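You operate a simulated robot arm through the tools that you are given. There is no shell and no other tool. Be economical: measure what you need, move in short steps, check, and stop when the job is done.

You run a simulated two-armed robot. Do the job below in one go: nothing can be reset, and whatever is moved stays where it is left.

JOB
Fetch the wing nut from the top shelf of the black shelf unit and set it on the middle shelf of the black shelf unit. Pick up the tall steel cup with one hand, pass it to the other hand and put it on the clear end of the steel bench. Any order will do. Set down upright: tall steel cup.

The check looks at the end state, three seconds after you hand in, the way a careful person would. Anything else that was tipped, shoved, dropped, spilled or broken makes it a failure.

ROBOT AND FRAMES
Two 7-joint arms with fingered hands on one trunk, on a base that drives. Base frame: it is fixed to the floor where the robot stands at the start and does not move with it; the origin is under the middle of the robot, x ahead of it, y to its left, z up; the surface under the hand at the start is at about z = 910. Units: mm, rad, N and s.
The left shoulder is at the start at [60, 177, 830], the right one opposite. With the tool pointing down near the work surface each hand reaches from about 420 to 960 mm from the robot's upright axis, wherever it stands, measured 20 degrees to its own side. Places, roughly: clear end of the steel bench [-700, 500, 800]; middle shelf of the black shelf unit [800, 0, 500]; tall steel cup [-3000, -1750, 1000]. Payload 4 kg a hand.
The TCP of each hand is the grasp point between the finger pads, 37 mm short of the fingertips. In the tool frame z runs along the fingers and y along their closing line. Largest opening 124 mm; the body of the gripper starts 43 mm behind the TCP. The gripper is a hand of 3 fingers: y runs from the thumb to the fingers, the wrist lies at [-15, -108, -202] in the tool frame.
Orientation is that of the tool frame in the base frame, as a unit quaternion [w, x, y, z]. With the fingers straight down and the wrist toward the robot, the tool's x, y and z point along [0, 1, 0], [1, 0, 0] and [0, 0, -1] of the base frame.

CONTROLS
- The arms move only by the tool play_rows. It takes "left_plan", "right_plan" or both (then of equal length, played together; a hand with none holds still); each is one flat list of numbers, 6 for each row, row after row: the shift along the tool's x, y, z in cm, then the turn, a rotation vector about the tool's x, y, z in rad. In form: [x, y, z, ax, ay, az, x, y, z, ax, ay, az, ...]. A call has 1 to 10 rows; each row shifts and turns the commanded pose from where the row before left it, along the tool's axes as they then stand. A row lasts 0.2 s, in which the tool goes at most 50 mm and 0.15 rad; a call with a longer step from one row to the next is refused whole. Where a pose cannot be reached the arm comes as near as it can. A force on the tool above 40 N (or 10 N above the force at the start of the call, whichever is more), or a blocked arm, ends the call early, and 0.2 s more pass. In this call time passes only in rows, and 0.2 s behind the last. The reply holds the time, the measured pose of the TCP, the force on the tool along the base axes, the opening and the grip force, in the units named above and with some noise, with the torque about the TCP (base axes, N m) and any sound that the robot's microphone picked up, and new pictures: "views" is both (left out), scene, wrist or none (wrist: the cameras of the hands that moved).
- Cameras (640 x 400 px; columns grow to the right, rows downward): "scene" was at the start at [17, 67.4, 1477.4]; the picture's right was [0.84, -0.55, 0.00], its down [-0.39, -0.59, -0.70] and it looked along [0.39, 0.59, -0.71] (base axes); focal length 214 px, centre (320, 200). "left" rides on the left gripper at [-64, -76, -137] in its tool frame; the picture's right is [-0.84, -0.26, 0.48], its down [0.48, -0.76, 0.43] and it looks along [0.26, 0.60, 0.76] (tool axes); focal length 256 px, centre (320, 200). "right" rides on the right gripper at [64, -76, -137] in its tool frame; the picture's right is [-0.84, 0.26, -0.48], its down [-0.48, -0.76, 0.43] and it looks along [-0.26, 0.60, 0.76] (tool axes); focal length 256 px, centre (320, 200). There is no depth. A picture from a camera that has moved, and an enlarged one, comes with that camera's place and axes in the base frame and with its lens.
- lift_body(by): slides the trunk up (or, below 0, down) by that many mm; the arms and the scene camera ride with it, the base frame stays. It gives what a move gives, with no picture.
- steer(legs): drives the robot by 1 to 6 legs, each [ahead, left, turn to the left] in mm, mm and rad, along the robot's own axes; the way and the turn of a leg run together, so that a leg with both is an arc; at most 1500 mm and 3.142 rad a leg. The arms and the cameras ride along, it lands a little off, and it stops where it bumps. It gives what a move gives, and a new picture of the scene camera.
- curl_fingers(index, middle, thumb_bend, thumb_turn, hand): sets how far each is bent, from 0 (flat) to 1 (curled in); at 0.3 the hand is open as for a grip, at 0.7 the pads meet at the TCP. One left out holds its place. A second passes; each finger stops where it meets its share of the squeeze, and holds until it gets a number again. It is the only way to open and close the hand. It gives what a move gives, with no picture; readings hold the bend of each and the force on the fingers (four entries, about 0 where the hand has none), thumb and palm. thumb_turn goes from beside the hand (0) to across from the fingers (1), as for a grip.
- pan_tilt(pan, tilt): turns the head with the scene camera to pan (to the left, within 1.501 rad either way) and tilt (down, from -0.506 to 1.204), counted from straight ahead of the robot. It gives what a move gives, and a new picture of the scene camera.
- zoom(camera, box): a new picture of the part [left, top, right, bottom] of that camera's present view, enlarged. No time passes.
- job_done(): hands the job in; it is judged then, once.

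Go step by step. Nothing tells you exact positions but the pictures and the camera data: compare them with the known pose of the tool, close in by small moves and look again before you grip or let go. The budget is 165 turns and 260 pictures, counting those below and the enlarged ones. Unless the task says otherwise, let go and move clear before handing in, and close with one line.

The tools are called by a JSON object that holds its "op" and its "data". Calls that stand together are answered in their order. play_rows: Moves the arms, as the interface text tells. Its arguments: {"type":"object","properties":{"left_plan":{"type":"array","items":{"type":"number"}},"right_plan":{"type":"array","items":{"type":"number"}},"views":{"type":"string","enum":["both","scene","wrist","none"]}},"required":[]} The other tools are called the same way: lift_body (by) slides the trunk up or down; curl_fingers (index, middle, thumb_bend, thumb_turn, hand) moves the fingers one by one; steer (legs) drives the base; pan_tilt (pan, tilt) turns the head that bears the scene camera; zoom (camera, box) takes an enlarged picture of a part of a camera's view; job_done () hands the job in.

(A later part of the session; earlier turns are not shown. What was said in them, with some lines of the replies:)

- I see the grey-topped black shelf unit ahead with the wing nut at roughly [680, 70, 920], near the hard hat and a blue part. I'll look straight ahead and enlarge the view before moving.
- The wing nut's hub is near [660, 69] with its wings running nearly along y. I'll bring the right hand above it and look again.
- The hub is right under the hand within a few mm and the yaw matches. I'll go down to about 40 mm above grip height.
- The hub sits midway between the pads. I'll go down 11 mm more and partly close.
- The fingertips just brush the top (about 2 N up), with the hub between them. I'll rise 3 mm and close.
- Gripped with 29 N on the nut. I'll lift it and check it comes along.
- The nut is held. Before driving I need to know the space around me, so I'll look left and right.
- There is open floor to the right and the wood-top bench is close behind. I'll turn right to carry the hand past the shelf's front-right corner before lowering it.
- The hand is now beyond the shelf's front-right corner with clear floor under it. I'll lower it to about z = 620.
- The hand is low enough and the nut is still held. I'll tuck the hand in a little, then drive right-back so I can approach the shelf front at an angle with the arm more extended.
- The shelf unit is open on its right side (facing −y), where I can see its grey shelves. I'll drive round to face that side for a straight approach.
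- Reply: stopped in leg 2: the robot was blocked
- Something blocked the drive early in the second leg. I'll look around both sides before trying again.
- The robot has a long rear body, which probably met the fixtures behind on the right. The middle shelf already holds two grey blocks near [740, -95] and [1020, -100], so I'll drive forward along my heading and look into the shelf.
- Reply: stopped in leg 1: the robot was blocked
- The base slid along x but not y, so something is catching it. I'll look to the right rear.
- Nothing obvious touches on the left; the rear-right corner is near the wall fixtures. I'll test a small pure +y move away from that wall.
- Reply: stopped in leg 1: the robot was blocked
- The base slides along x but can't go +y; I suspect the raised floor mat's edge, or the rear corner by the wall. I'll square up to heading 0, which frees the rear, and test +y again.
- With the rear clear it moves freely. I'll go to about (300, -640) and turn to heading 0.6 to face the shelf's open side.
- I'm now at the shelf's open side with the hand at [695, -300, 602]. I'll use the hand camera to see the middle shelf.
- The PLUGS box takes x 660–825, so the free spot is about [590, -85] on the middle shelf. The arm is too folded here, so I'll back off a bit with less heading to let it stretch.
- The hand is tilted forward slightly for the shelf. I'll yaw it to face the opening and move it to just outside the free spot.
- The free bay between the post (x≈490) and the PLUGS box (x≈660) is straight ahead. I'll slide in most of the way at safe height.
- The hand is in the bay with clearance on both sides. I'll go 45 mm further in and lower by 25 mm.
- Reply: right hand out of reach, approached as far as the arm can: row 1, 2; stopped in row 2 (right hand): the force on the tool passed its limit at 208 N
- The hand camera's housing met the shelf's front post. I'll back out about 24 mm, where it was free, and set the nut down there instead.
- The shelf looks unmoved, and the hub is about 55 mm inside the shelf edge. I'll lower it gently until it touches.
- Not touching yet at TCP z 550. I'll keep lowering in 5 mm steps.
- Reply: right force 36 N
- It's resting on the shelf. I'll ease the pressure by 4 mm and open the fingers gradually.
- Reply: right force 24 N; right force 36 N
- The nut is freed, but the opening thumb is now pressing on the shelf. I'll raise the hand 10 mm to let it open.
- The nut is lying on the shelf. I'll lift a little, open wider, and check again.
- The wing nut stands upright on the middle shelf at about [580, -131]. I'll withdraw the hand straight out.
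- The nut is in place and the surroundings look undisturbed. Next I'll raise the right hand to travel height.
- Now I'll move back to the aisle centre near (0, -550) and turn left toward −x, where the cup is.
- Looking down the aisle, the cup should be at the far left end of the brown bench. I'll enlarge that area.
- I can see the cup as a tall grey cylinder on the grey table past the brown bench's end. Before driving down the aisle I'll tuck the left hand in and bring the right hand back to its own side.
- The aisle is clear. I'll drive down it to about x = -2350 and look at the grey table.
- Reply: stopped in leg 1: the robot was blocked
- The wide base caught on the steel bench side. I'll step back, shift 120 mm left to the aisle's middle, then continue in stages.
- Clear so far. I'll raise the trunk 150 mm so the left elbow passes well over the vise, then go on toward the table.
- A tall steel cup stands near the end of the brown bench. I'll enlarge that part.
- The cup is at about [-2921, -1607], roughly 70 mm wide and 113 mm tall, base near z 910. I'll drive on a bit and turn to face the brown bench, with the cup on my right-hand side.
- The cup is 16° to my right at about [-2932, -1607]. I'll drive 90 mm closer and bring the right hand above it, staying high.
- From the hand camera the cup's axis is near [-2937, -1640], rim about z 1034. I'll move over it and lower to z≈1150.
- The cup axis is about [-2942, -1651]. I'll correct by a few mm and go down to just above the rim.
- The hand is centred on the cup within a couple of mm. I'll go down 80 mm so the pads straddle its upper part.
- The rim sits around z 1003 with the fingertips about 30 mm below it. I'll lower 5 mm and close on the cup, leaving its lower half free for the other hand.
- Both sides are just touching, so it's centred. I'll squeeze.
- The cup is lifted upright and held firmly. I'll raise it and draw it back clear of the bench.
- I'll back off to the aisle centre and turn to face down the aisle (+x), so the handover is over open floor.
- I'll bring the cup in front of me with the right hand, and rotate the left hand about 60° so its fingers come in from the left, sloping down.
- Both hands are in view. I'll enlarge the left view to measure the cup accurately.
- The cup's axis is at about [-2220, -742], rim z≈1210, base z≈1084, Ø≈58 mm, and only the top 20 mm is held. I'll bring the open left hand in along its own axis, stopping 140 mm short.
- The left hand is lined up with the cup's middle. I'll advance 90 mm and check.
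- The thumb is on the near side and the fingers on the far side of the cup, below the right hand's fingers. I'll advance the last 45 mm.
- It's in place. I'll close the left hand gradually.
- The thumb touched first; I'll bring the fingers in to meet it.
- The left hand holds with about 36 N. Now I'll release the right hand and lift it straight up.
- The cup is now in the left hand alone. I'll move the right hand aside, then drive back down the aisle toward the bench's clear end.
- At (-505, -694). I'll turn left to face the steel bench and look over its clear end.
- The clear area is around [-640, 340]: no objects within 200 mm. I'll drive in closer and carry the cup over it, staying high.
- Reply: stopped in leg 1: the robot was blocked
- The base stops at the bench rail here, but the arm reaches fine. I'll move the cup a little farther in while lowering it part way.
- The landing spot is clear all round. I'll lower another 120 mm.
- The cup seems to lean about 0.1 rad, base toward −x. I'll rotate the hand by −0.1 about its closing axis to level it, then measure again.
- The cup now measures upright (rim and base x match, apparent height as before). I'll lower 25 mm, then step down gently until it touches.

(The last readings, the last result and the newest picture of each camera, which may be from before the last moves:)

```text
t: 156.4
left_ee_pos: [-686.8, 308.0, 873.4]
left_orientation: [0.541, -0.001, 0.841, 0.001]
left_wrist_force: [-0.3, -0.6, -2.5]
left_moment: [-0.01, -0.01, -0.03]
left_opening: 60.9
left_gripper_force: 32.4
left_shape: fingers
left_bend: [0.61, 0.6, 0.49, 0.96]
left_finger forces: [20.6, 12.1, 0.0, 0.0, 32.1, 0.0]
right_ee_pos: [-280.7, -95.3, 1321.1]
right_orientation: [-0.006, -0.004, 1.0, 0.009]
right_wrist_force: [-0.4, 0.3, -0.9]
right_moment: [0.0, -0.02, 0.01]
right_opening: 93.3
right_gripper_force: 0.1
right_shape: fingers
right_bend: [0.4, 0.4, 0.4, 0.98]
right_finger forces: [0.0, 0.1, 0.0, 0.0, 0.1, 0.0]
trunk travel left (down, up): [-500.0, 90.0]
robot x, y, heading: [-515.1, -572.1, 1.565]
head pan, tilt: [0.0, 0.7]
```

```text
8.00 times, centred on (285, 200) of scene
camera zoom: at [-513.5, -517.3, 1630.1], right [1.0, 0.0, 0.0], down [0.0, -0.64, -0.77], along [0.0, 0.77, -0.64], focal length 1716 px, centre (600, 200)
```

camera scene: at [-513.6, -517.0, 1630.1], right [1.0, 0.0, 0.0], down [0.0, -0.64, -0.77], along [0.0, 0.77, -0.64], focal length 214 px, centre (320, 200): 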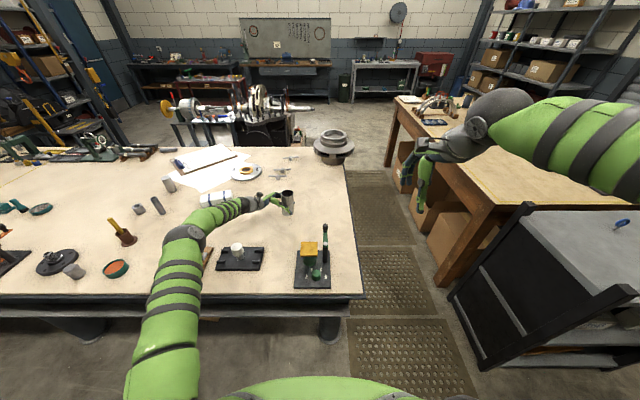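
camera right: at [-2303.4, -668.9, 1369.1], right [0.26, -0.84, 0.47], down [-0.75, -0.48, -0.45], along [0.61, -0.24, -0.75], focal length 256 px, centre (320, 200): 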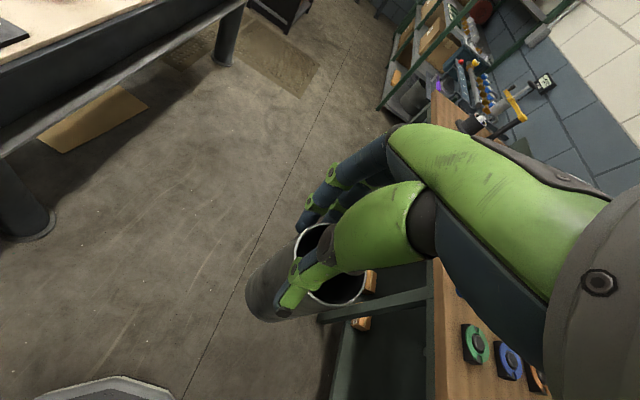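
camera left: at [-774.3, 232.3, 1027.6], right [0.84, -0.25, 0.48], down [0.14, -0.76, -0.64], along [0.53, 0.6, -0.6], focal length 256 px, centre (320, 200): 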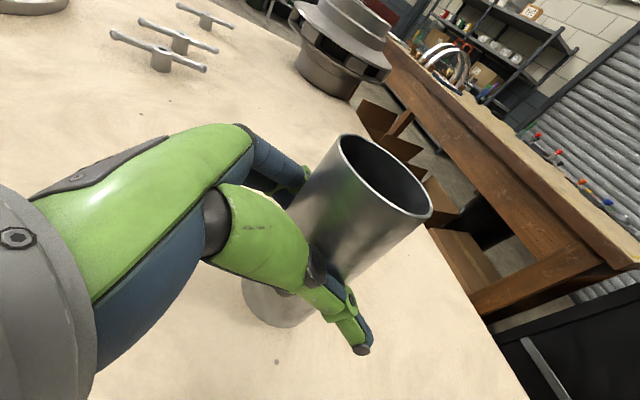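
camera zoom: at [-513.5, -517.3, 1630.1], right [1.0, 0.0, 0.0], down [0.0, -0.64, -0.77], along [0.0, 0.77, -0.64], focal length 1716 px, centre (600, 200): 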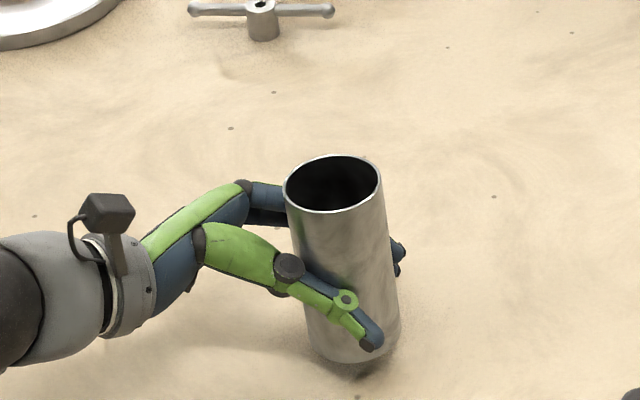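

The shadow shows it is nearly down. I'll step 4 mm at a time, watching the force.

{"op": "play_rows", "data": {"left_plan": [0.36, 0, 0.165, 0, 0, 0], "views": "none"}}

{"op": "play_rows", "data": {"left_plan": [0.27, 0, 0.125, 0, 0, 0], "views": "none"}}

{"op": "play_rows", "data": {"left_plan": [0.27, 0, 0.125, 0, 0, 0], "views": "none"}}

{"op": "zoom", "data": {"camera": "scene", "box": [260, 175, 310, 225]}}

```text
t: 156.8
left_ee_pos: [-687.3, 307.6, 870.6]
left_orientation: [0.543, -0.001, 0.84, 0.001]
left_wrist_force: [-0.6, -0.2, -2.0]
left_moment: [-0.03, -0.02, 0.01]
left_opening: 60.9
left_gripper_force: 32.7
left_shape: fingers
left_bend: [0.61, 0.6, 0.49, 0.96]
left_finger forces: [20.7, 12.1, 0.0, 0.0, 32.1, 0.0]
right_ee_pos: [-281.1, -96.4, 1320.7]
right_orientation: [-0.007, -0.005, 1.0, 0.009]
right_wrist_force: [-0.5, 0.6, -0.5]
right_moment: [0.02, 0.0, -0.01]
right_opening: 93.0
right_gripper_force: 0.0
right_shape: fingers
right_bend: [0.4, 0.4, 0.4, 0.98]
right_finger forces: [0.0, 0.1, 0.0, 0.0, 0.0, 0.0]
trunk travel left (down, up): [-500.0, 90.0]
robot x, y, heading: [-518.2, -570.6, 1.569]
head pan, tilt: [0.0, 0.7]
```

```text
t: 157.2
left_ee_pos: [-686.9, 308.6, 868.1]
left_orientation: [0.541, -0.001, 0.841, 0.0]
left_wrist_force: [0.2, -0.2, -1.8]
left_moment: [0.01, 0.0, 0.0]
left_opening: 60.9
left_gripper_force: 32.6
left_shape: fingers
left_bend: [0.61, 0.6, 0.49, 0.96]
left_finger forces: [20.6, 12.3, 0.0, 0.0, 32.1, 0.1]
right_ee_pos: [-281.0, -95.5, 1320.1]
right_orientation: [-0.006, -0.004, 1.0, 0.008]
right_wrist_force: [-0.2, -0.9, -0.5]
right_moment: [0.0, -0.01, 0.01]
right_opening: 93.1
right_gripper_force: 0.0
right_shape: fingers
right_bend: [0.4, 0.4, 0.4, 0.98]
right_finger forces: [0.0, 0.0, 0.0, 0.0, 0.1, 0.0]
trunk travel left (down, up): [-500.0, 90.0]
robot x, y, heading: [-515.7, -572.6, 1.572]
head pan, tilt: [0.0, 0.7]
```

```text
t: 157.6
left_ee_pos: [-687.7, 308.0, 864.0]
left_orientation: [0.542, 0.0, 0.84, 0.0]
left_wrist_force: [-0.3, 1.1, -1.5]
left_moment: [-0.01, 0.02, 0.03]
left_opening: 60.9
left_gripper_force: 32.8
left_shape: fingers
left_bend: [0.61, 0.6, 0.49, 0.96]
left_finger forces: [20.6, 12.0, 0.1, 0.1, 32.1, 0.1]
right_ee_pos: [-280.6, -96.9, 1321.3]
right_orientation: [-0.006, -0.004, 1.0, 0.009]
right_wrist_force: [0.0, 0.1, 0.6]
right_moment: [0.03, 0.01, 0.01]
right_opening: 93.0
right_gripper_force: 0.1
right_shape: fingers
right_bend: [0.4, 0.4, 0.4, 0.98]
right_finger forces: [0.1, 0.0, 0.0, 0.0, 0.1, 0.0]
trunk travel left (down, up): [-500.0, 90.0]
robot x, y, heading: [-514.4, -571.6, 1.569]
head pan, tilt: [0.0, 0.7]
```

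```text
8.00 times, centred on (285, 200) of scene
camera zoom: at [-513.4, -517.4, 1630.1], right [1.0, 0.0, 0.0], down [0.0, -0.64, -0.77], along [0.0, 0.77, -0.64], focal length 1716 px, centre (600, 200)
```

zoom: 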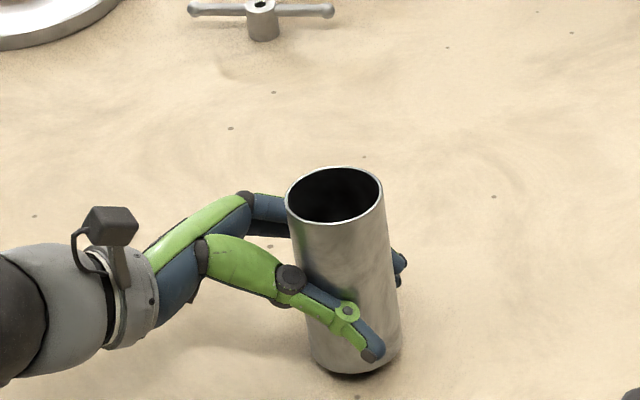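

{"op": "play_rows", "data": {"left_plan": [0.27, 0, 0.125, 0, 0, 0], "views": "none"}}

{"op": "play_rows", "data": {"left_plan": [0.27, 0, 0.125, 0, 0, 0], "views": "none"}}

{"op": "zoom", "data": {"camera": "scene", "box": [260, 175, 310, 225]}}

```text
t: 158.0
left_ee_pos: [-688.0, 308.1, 861.0]
left_orientation: [0.542, -0.001, 0.841, 0.0]
left_wrist_force: [-1.0, 0.3, -1.3]
left_moment: [0.03, 0.0, 0.03]
left_opening: 61.0
left_gripper_force: 32.6
left_shape: fingers
left_bend: [0.61, 0.6, 0.49, 0.96]
left_finger forces: [20.6, 12.1, 0.1, 0.0, 32.1, 0.1]
right_ee_pos: [-280.5, -96.1, 1321.3]
right_orientation: [-0.006, -0.005, 1.0, 0.008]
right_wrist_force: [0.1, -0.1, -1.1]
right_moment: [0.01, 0.01, -0.04]
right_opening: 93.2
right_gripper_force: 0.1
right_shape: fingers
right_bend: [0.4, 0.4, 0.4, 0.98]
right_finger forces: [0.1, 0.0, 0.0, 0.0, 0.0, 0.1]
trunk travel left (down, up): [-500.0, 90.0]
robot x, y, heading: [-515.8, -573.0, 1.572]
head pan, tilt: [0.0, 0.7]
```

```text
t: 158.4
left_ee_pos: [-687.8, 308.6, 857.6]
left_orientation: [0.542, -0.001, 0.841, 0.0]
left_wrist_force: [-0.2, -0.2, -1.4]
left_moment: [0.01, 0.03, 0.03]
left_opening: 61.1
left_gripper_force: 32.4
left_shape: fingers
left_bend: [0.61, 0.6, 0.49, 0.96]
left_finger forces: [20.6, 12.0, 0.0, 0.0, 32.1, 0.0]
right_ee_pos: [-281.6, -95.2, 1320.4]
right_orientation: [-0.006, -0.004, 1.0, 0.008]
right_wrist_force: [0.0, 0.1, -1.0]
right_moment: [0.01, 0.0, 0.01]
right_opening: 93.1
right_gripper_force: 0.0
right_shape: fingers
right_bend: [0.4, 0.4, 0.4, 0.98]
right_finger forces: [0.0, 0.0, 0.0, 0.0, 0.1, 0.0]
trunk travel left (down, up): [-500.0, 90.0]
robot x, y, heading: [-512.1, -569.0, 1.571]
head pan, tilt: [0.0, 0.7]
```

```text
8.00 times, centred on (285, 200) of scene
camera zoom: at [-513.4, -517.4, 1630.1], right [1.0, 0.0, 0.0], down [0.0, -0.64, -0.77], along [0.0, 0.77, -0.64], focal length 1716 px, centre (600, 200)
```

zoom: 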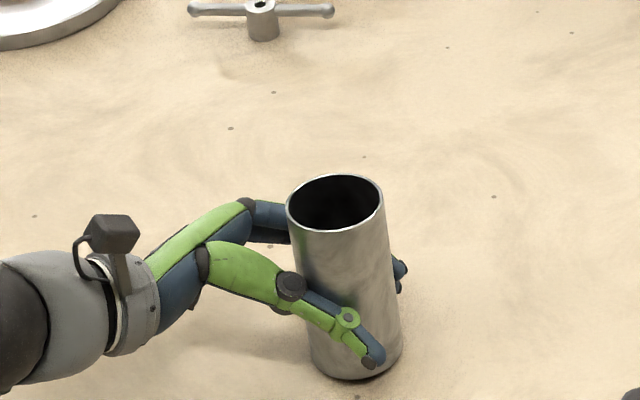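

Almost touching; two more 3 mm steps.

{"op": "play_rows", "data": {"left_plan": [0.27, 0, 0.125, 0, 0, 0], "views": "none"}}

{"op": "play_rows", "data": {"left_plan": [0.2, 0, 0.09, 0, 0, 0], "views": "wrist"}}

```text
t: 158.8
left_ee_pos: [-687.7, 307.5, 856.2]
left_orientation: [0.542, -0.001, 0.84, 0.001]
left_wrist_force: [-0.4, 0.1, 0.6]
left_moment: [0.04, -0.01, 0.05]
left_opening: 60.9
left_gripper_force: 32.4
left_shape: fingers
left_bend: [0.61, 0.6, 0.49, 0.96]
left_finger forces: [20.7, 11.9, 0.1, 0.0, 32.3, 0.0]
right_ee_pos: [-281.7, -95.9, 1320.9]
right_orientation: [-0.007, -0.004, 1.0, 0.008]
right_wrist_force: [0.4, 0.8, -0.6]
right_moment: [0.0, 0.0, 0.03]
right_opening: 93.1
right_gripper_force: 0.1
right_shape: fingers
right_bend: [0.4, 0.4, 0.4, 0.98]
right_finger forces: [0.0, 0.1, 0.1, 0.1, 0.1, 0.0]
trunk travel left (down, up): [-500.0, 90.0]
robot x, y, heading: [-515.6, -571.5, 1.568]
head pan, tilt: [0.0, 0.7]
```

```text
t: 159.2
left_ee_pos: [-686.8, 306.8, 854.5]
left_orientation: [0.542, -0.001, 0.84, 0.001]
left_wrist_force: [1.0, -1.6, 7.3]
left_moment: [0.1, -0.04, 0.01]
left_opening: 61.2
left_gripper_force: 32.4
left_shape: fingers
left_bend: [0.61, 0.6, 0.49, 0.96]
left_finger forces: [20.4, 11.5, 0.1, 0.0, 33.3, 0.0]
right_ee_pos: [-279.4, -97.0, 1321.2]
right_orientation: [-0.005, -0.005, 1.0, 0.009]
right_wrist_force: [-1.2, 0.3, -0.9]
right_moment: [0.01, 0.0, 0.0]
right_opening: 93.1
right_gripper_force: 0.0
right_shape: fingers
right_bend: [0.4, 0.4, 0.4, 0.98]
right_finger forces: [0.0, 0.0, 0.0, 0.0, 0.1, 0.0]
trunk travel left (down, up): [-500.0, 90.0]
robot x, y, heading: [-513.5, -572.3, 1.573]
head pan, tilt: [0.0, 0.7]
camera left: at [-785.4, 231.5, 969.0], right [0.79, -0.26, 0.56], down [0.2, -0.76, -0.62], along [0.59, 0.6, -0.54], focal length 256 px, centre (320, 200)
```

left: 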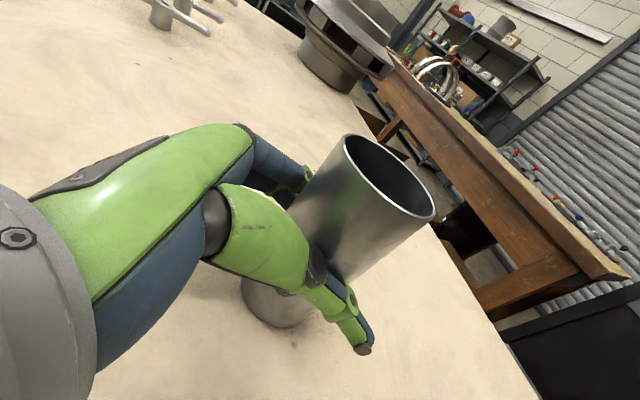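

It touches the bench with about 8 N. I'll release evenly, a little at first.

{"op": "curl_fingers", "data": {"hand": "left", "index": 0.56, "middle": 0.55, "thumb_bend": 0.44}}

{"op": "zoom", "data": {"camera": "scene", "box": [260, 175, 310, 225]}}

```text
t: 160.2
left_ee_pos: [-686.3, 307.0, 853.3]
left_orientation: [0.541, -0.001, 0.841, 0.001]
left_wrist_force: [0.4, -0.3, -1.3]
left_moment: [0.0, 0.01, -0.02]
left_opening: 62.3
left_gripper_force: 0.3
left_shape: fingers
left_bend: [0.56, 0.55, 0.44, 0.98]
left_finger forces: [0.0, 0.5, 0.0, 0.0, 0.6, 0.0]
right_ee_pos: [-280.7, -95.3, 1321.7]
right_orientation: [-0.006, -0.005, 1.0, 0.009]
right_wrist_force: [0.3, 0.0, 0.0]
right_moment: [0.03, 0.04, -0.01]
right_opening: 93.0
right_gripper_force: 0.0
right_shape: fingers
right_bend: [0.4, 0.4, 0.4, 0.98]
right_finger forces: [0.1, 0.1, 0.0, 0.0, 0.0, 0.0]
trunk travel left (down, up): [-500.0, 90.0]
robot x, y, heading: [-515.0, -570.6, 1.572]
head pan, tilt: [0.0, 0.7]
```

```text
8.00 times, centred on (285, 200) of scene
camera zoom: at [-513.4, -517.5, 1630.1], right [1.0, 0.0, 0.0], down [0.0, -0.64, -0.77], along [0.0, 0.77, -0.64], focal length 1716 px, centre (600, 200)
```

zoom: 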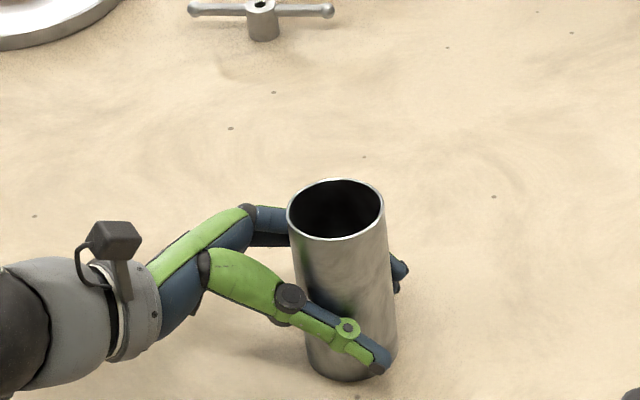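

The cup stands free and upright. I'll open the hand fully, then back out along the finger direction.

{"op": "curl_fingers", "data": {"hand": "left", "index": 0.38, "middle": 0.38, "thumb_bend": 0.32}}

{"op": "zoom", "data": {"camera": "scene", "box": [255, 170, 315, 230]}}

```text
t: 161.2
left_ee_pos: [-686.9, 308.3, 853.1]
left_orientation: [0.541, -0.001, 0.841, 0.001]
left_wrist_force: [-0.4, 0.1, 0.3]
left_moment: [-0.03, -0.01, 0.03]
left_opening: 107.8
left_gripper_force: 0.1
left_shape: fingers
left_bend: [0.38, 0.38, 0.32, 0.98]
left_finger forces: [0.1, 0.0, 0.0, 0.0, 0.0, 0.0]
right_ee_pos: [-281.9, -95.7, 1320.8]
right_orientation: [-0.006, -0.004, 1.0, 0.009]
right_wrist_force: [-0.3, 0.3, 0.7]
right_moment: [0.02, -0.01, 0.0]
right_opening: 93.0
right_gripper_force: 0.1
right_shape: fingers
right_bend: [0.4, 0.4, 0.4, 0.98]
right_finger forces: [0.0, 0.1, 0.0, 0.0, 0.1, 0.1]
trunk travel left (down, up): [-500.0, 90.0]
robot x, y, heading: [-514.4, -571.8, 1.566]
head pan, tilt: [0.0, 0.7]
```

```text
6.67 times, centred on (285, 200) of scene
camera zoom: at [-513.4, -517.6, 1630.1], right [1.0, 0.0, 0.0], down [0.0, -0.64, -0.77], along [0.0, 0.77, -0.64], focal length 1430 px, centre (553, 200)
```

zoom: 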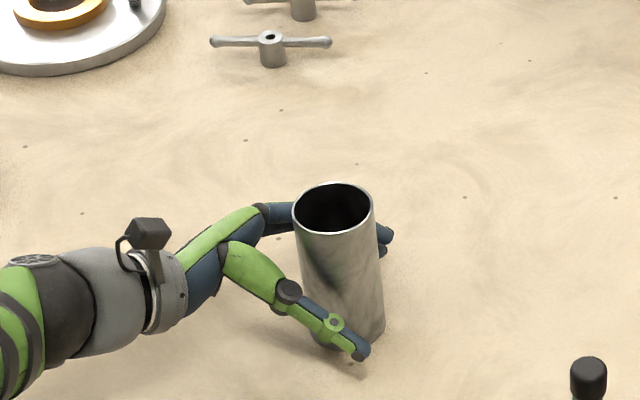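

The fingers are clear on both sides. I'll withdraw 160 mm along the tool axis, then look.

{"op": "play_rows", "data": {"left_plan": [0, 0, -2.5, 0, 0, 0, 0, 0, -3.5, 0, 0, 0, 0, 0, -4.5, 0, 0, 0, 0, 0, -4.5, 0, 0, 0]}}

```text
t: 162.2
left_ee_pos: [-823.0, 306.3, 915.2]
left_orientation: [0.542, -0.001, 0.84, -0.001]
left_wrist_force: [-0.1, -0.2, 0.6]
left_moment: [0.01, 0.04, -0.06]
left_opening: 108.0
left_gripper_force: 0.0
left_shape: fingers
left_bend: [0.38, 0.38, 0.32, 0.98]
left_finger forces: [0.0, 0.0, 0.1, 0.1, 0.0, 0.1]
right_ee_pos: [-281.6, -95.8, 1321.3]
right_orientation: [-0.006, -0.004, 1.0, 0.009]
right_wrist_force: [0.0, 0.1, -0.1]
right_moment: [-0.05, 0.0, -0.02]
right_opening: 93.1
right_gripper_force: 0.0
right_shape: fingers
right_bend: [0.4, 0.4, 0.4, 0.98]
right_finger forces: [0.1, 0.0, 0.1, 0.0, 0.1, 0.0]
trunk travel left (down, up): [-500.0, 90.0]
robot x, y, heading: [-516.1, -572.4, 1.569]
head pan, tilt: [0.0, 0.7]
camera scene: at [-513.2, -517.4, 1630.1], right [1.0, 0.0, 0.0], down [0.0, -0.64, -0.77], along [0.0, 0.77, -0.64], focal length 214 px, centre (320, 200)
camera left: at [-922.4, 231.1, 1029.7], right [0.79, -0.26, 0.56], down [0.2, -0.76, -0.62], along [0.59, 0.6, -0.55], focal length 256 px, centre (320, 200)
```

scene: 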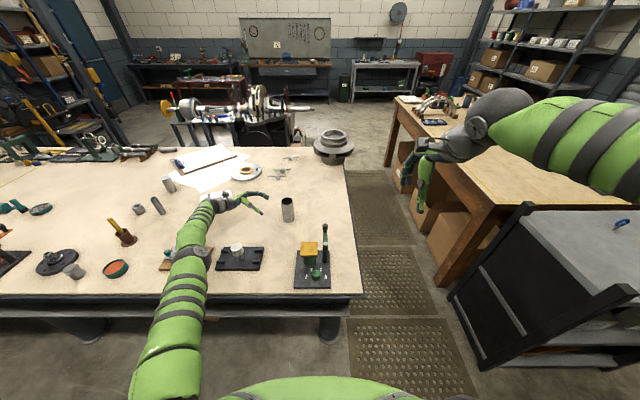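
left: 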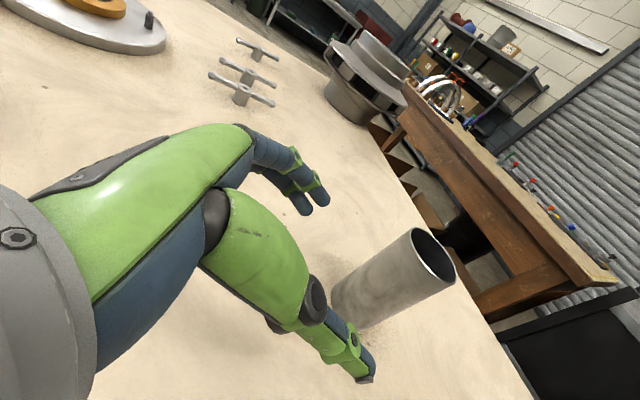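

The cup stands upright on the clear end. I'll raise the left hand well clear.

{"op": "play_rows", "data": {"left_plan": [-4.2, 0, -1.9, 0, 0, 0, -4.2, 0, -1.9, 0, 0, 0, -4.2, 0, -1.9, 0, 0, 0, -4.2, 0, -1.9, 0, 0, 0, -4.2, 0, -1.9, 0, 0, 0, -4.2, 0, -1.9, 0, 0, 0], "views": "scene"}}

{"op": "zoom", "data": {"camera": "scene", "box": [120, 130, 360, 300]}}

```text
t: 163.6
left_ee_pos: [-823.0, 307.4, 1192.7]
left_orientation: [0.542, -0.001, 0.84, 0.001]
left_wrist_force: [0.7, 0.1, 0.5]
left_moment: [0.02, 0.03, 0.01]
left_opening: 108.0
left_gripper_force: 0.0
left_shape: fingers
left_bend: [0.38, 0.38, 0.32, 0.98]
left_finger forces: [0.0, 0.0, 0.0, 0.0, 0.1, 0.0]
right_ee_pos: [-280.3, -96.5, 1320.9]
right_orientation: [-0.007, -0.005, 1.0, 0.008]
right_wrist_force: [0.5, 0.1, 0.1]
right_moment: [0.01, 0.04, -0.05]
right_opening: 93.1
right_gripper_force: 0.1
right_shape: fingers
right_bend: [0.4, 0.4, 0.4, 0.98]
right_finger forces: [0.1, 0.1, 0.1, 0.1, 0.1, 0.0]
trunk travel left (down, up): [-500.0, 90.0]
robot x, y, heading: [-516.2, -573.8, 1.564]
head pan, tilt: [0.0, 0.7]
camera scene: at [-512.9, -517.9, 1630.1], right [1.0, 0.0, 0.0], down [0.0, -0.64, -0.77], along [0.0, 0.77, -0.64], focal length 214 px, centre (320, 200)
```

scene: 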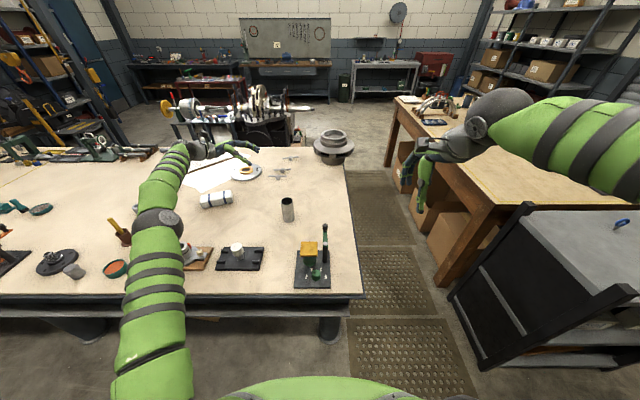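

```text
2.35 times, centred on (240, 215) of scene
camera zoom: at [-512.9, -517.9, 1630.1], right [1.0, 0.0, 0.0], down [0.0, -0.64, -0.77], along [0.0, 0.77, -0.64], focal length 505 px, centre (508, 165)
```

zoom: 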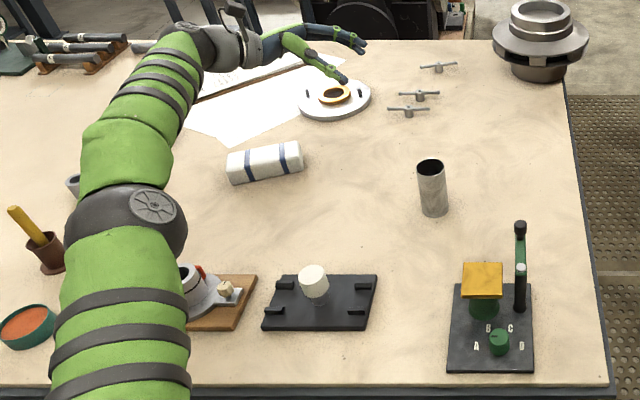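

Everything on the bench is as it was, the cup stands upright on its own and both hands are clear. The wing nut was last seen on the middle shelf, so I'm handing in.

{"op": "job_done", "data": {}}

```text
The job is handed in.
```

I set the wing nut on the middle shelf of the black unit. I picked up the steel cup with the right hand, passed it to the left, and set it upright on the clear end of the steel bench. The right hand knocked the shelf post once and the base bumped obstacles a few times, but nothing in view looked moved or tipped.
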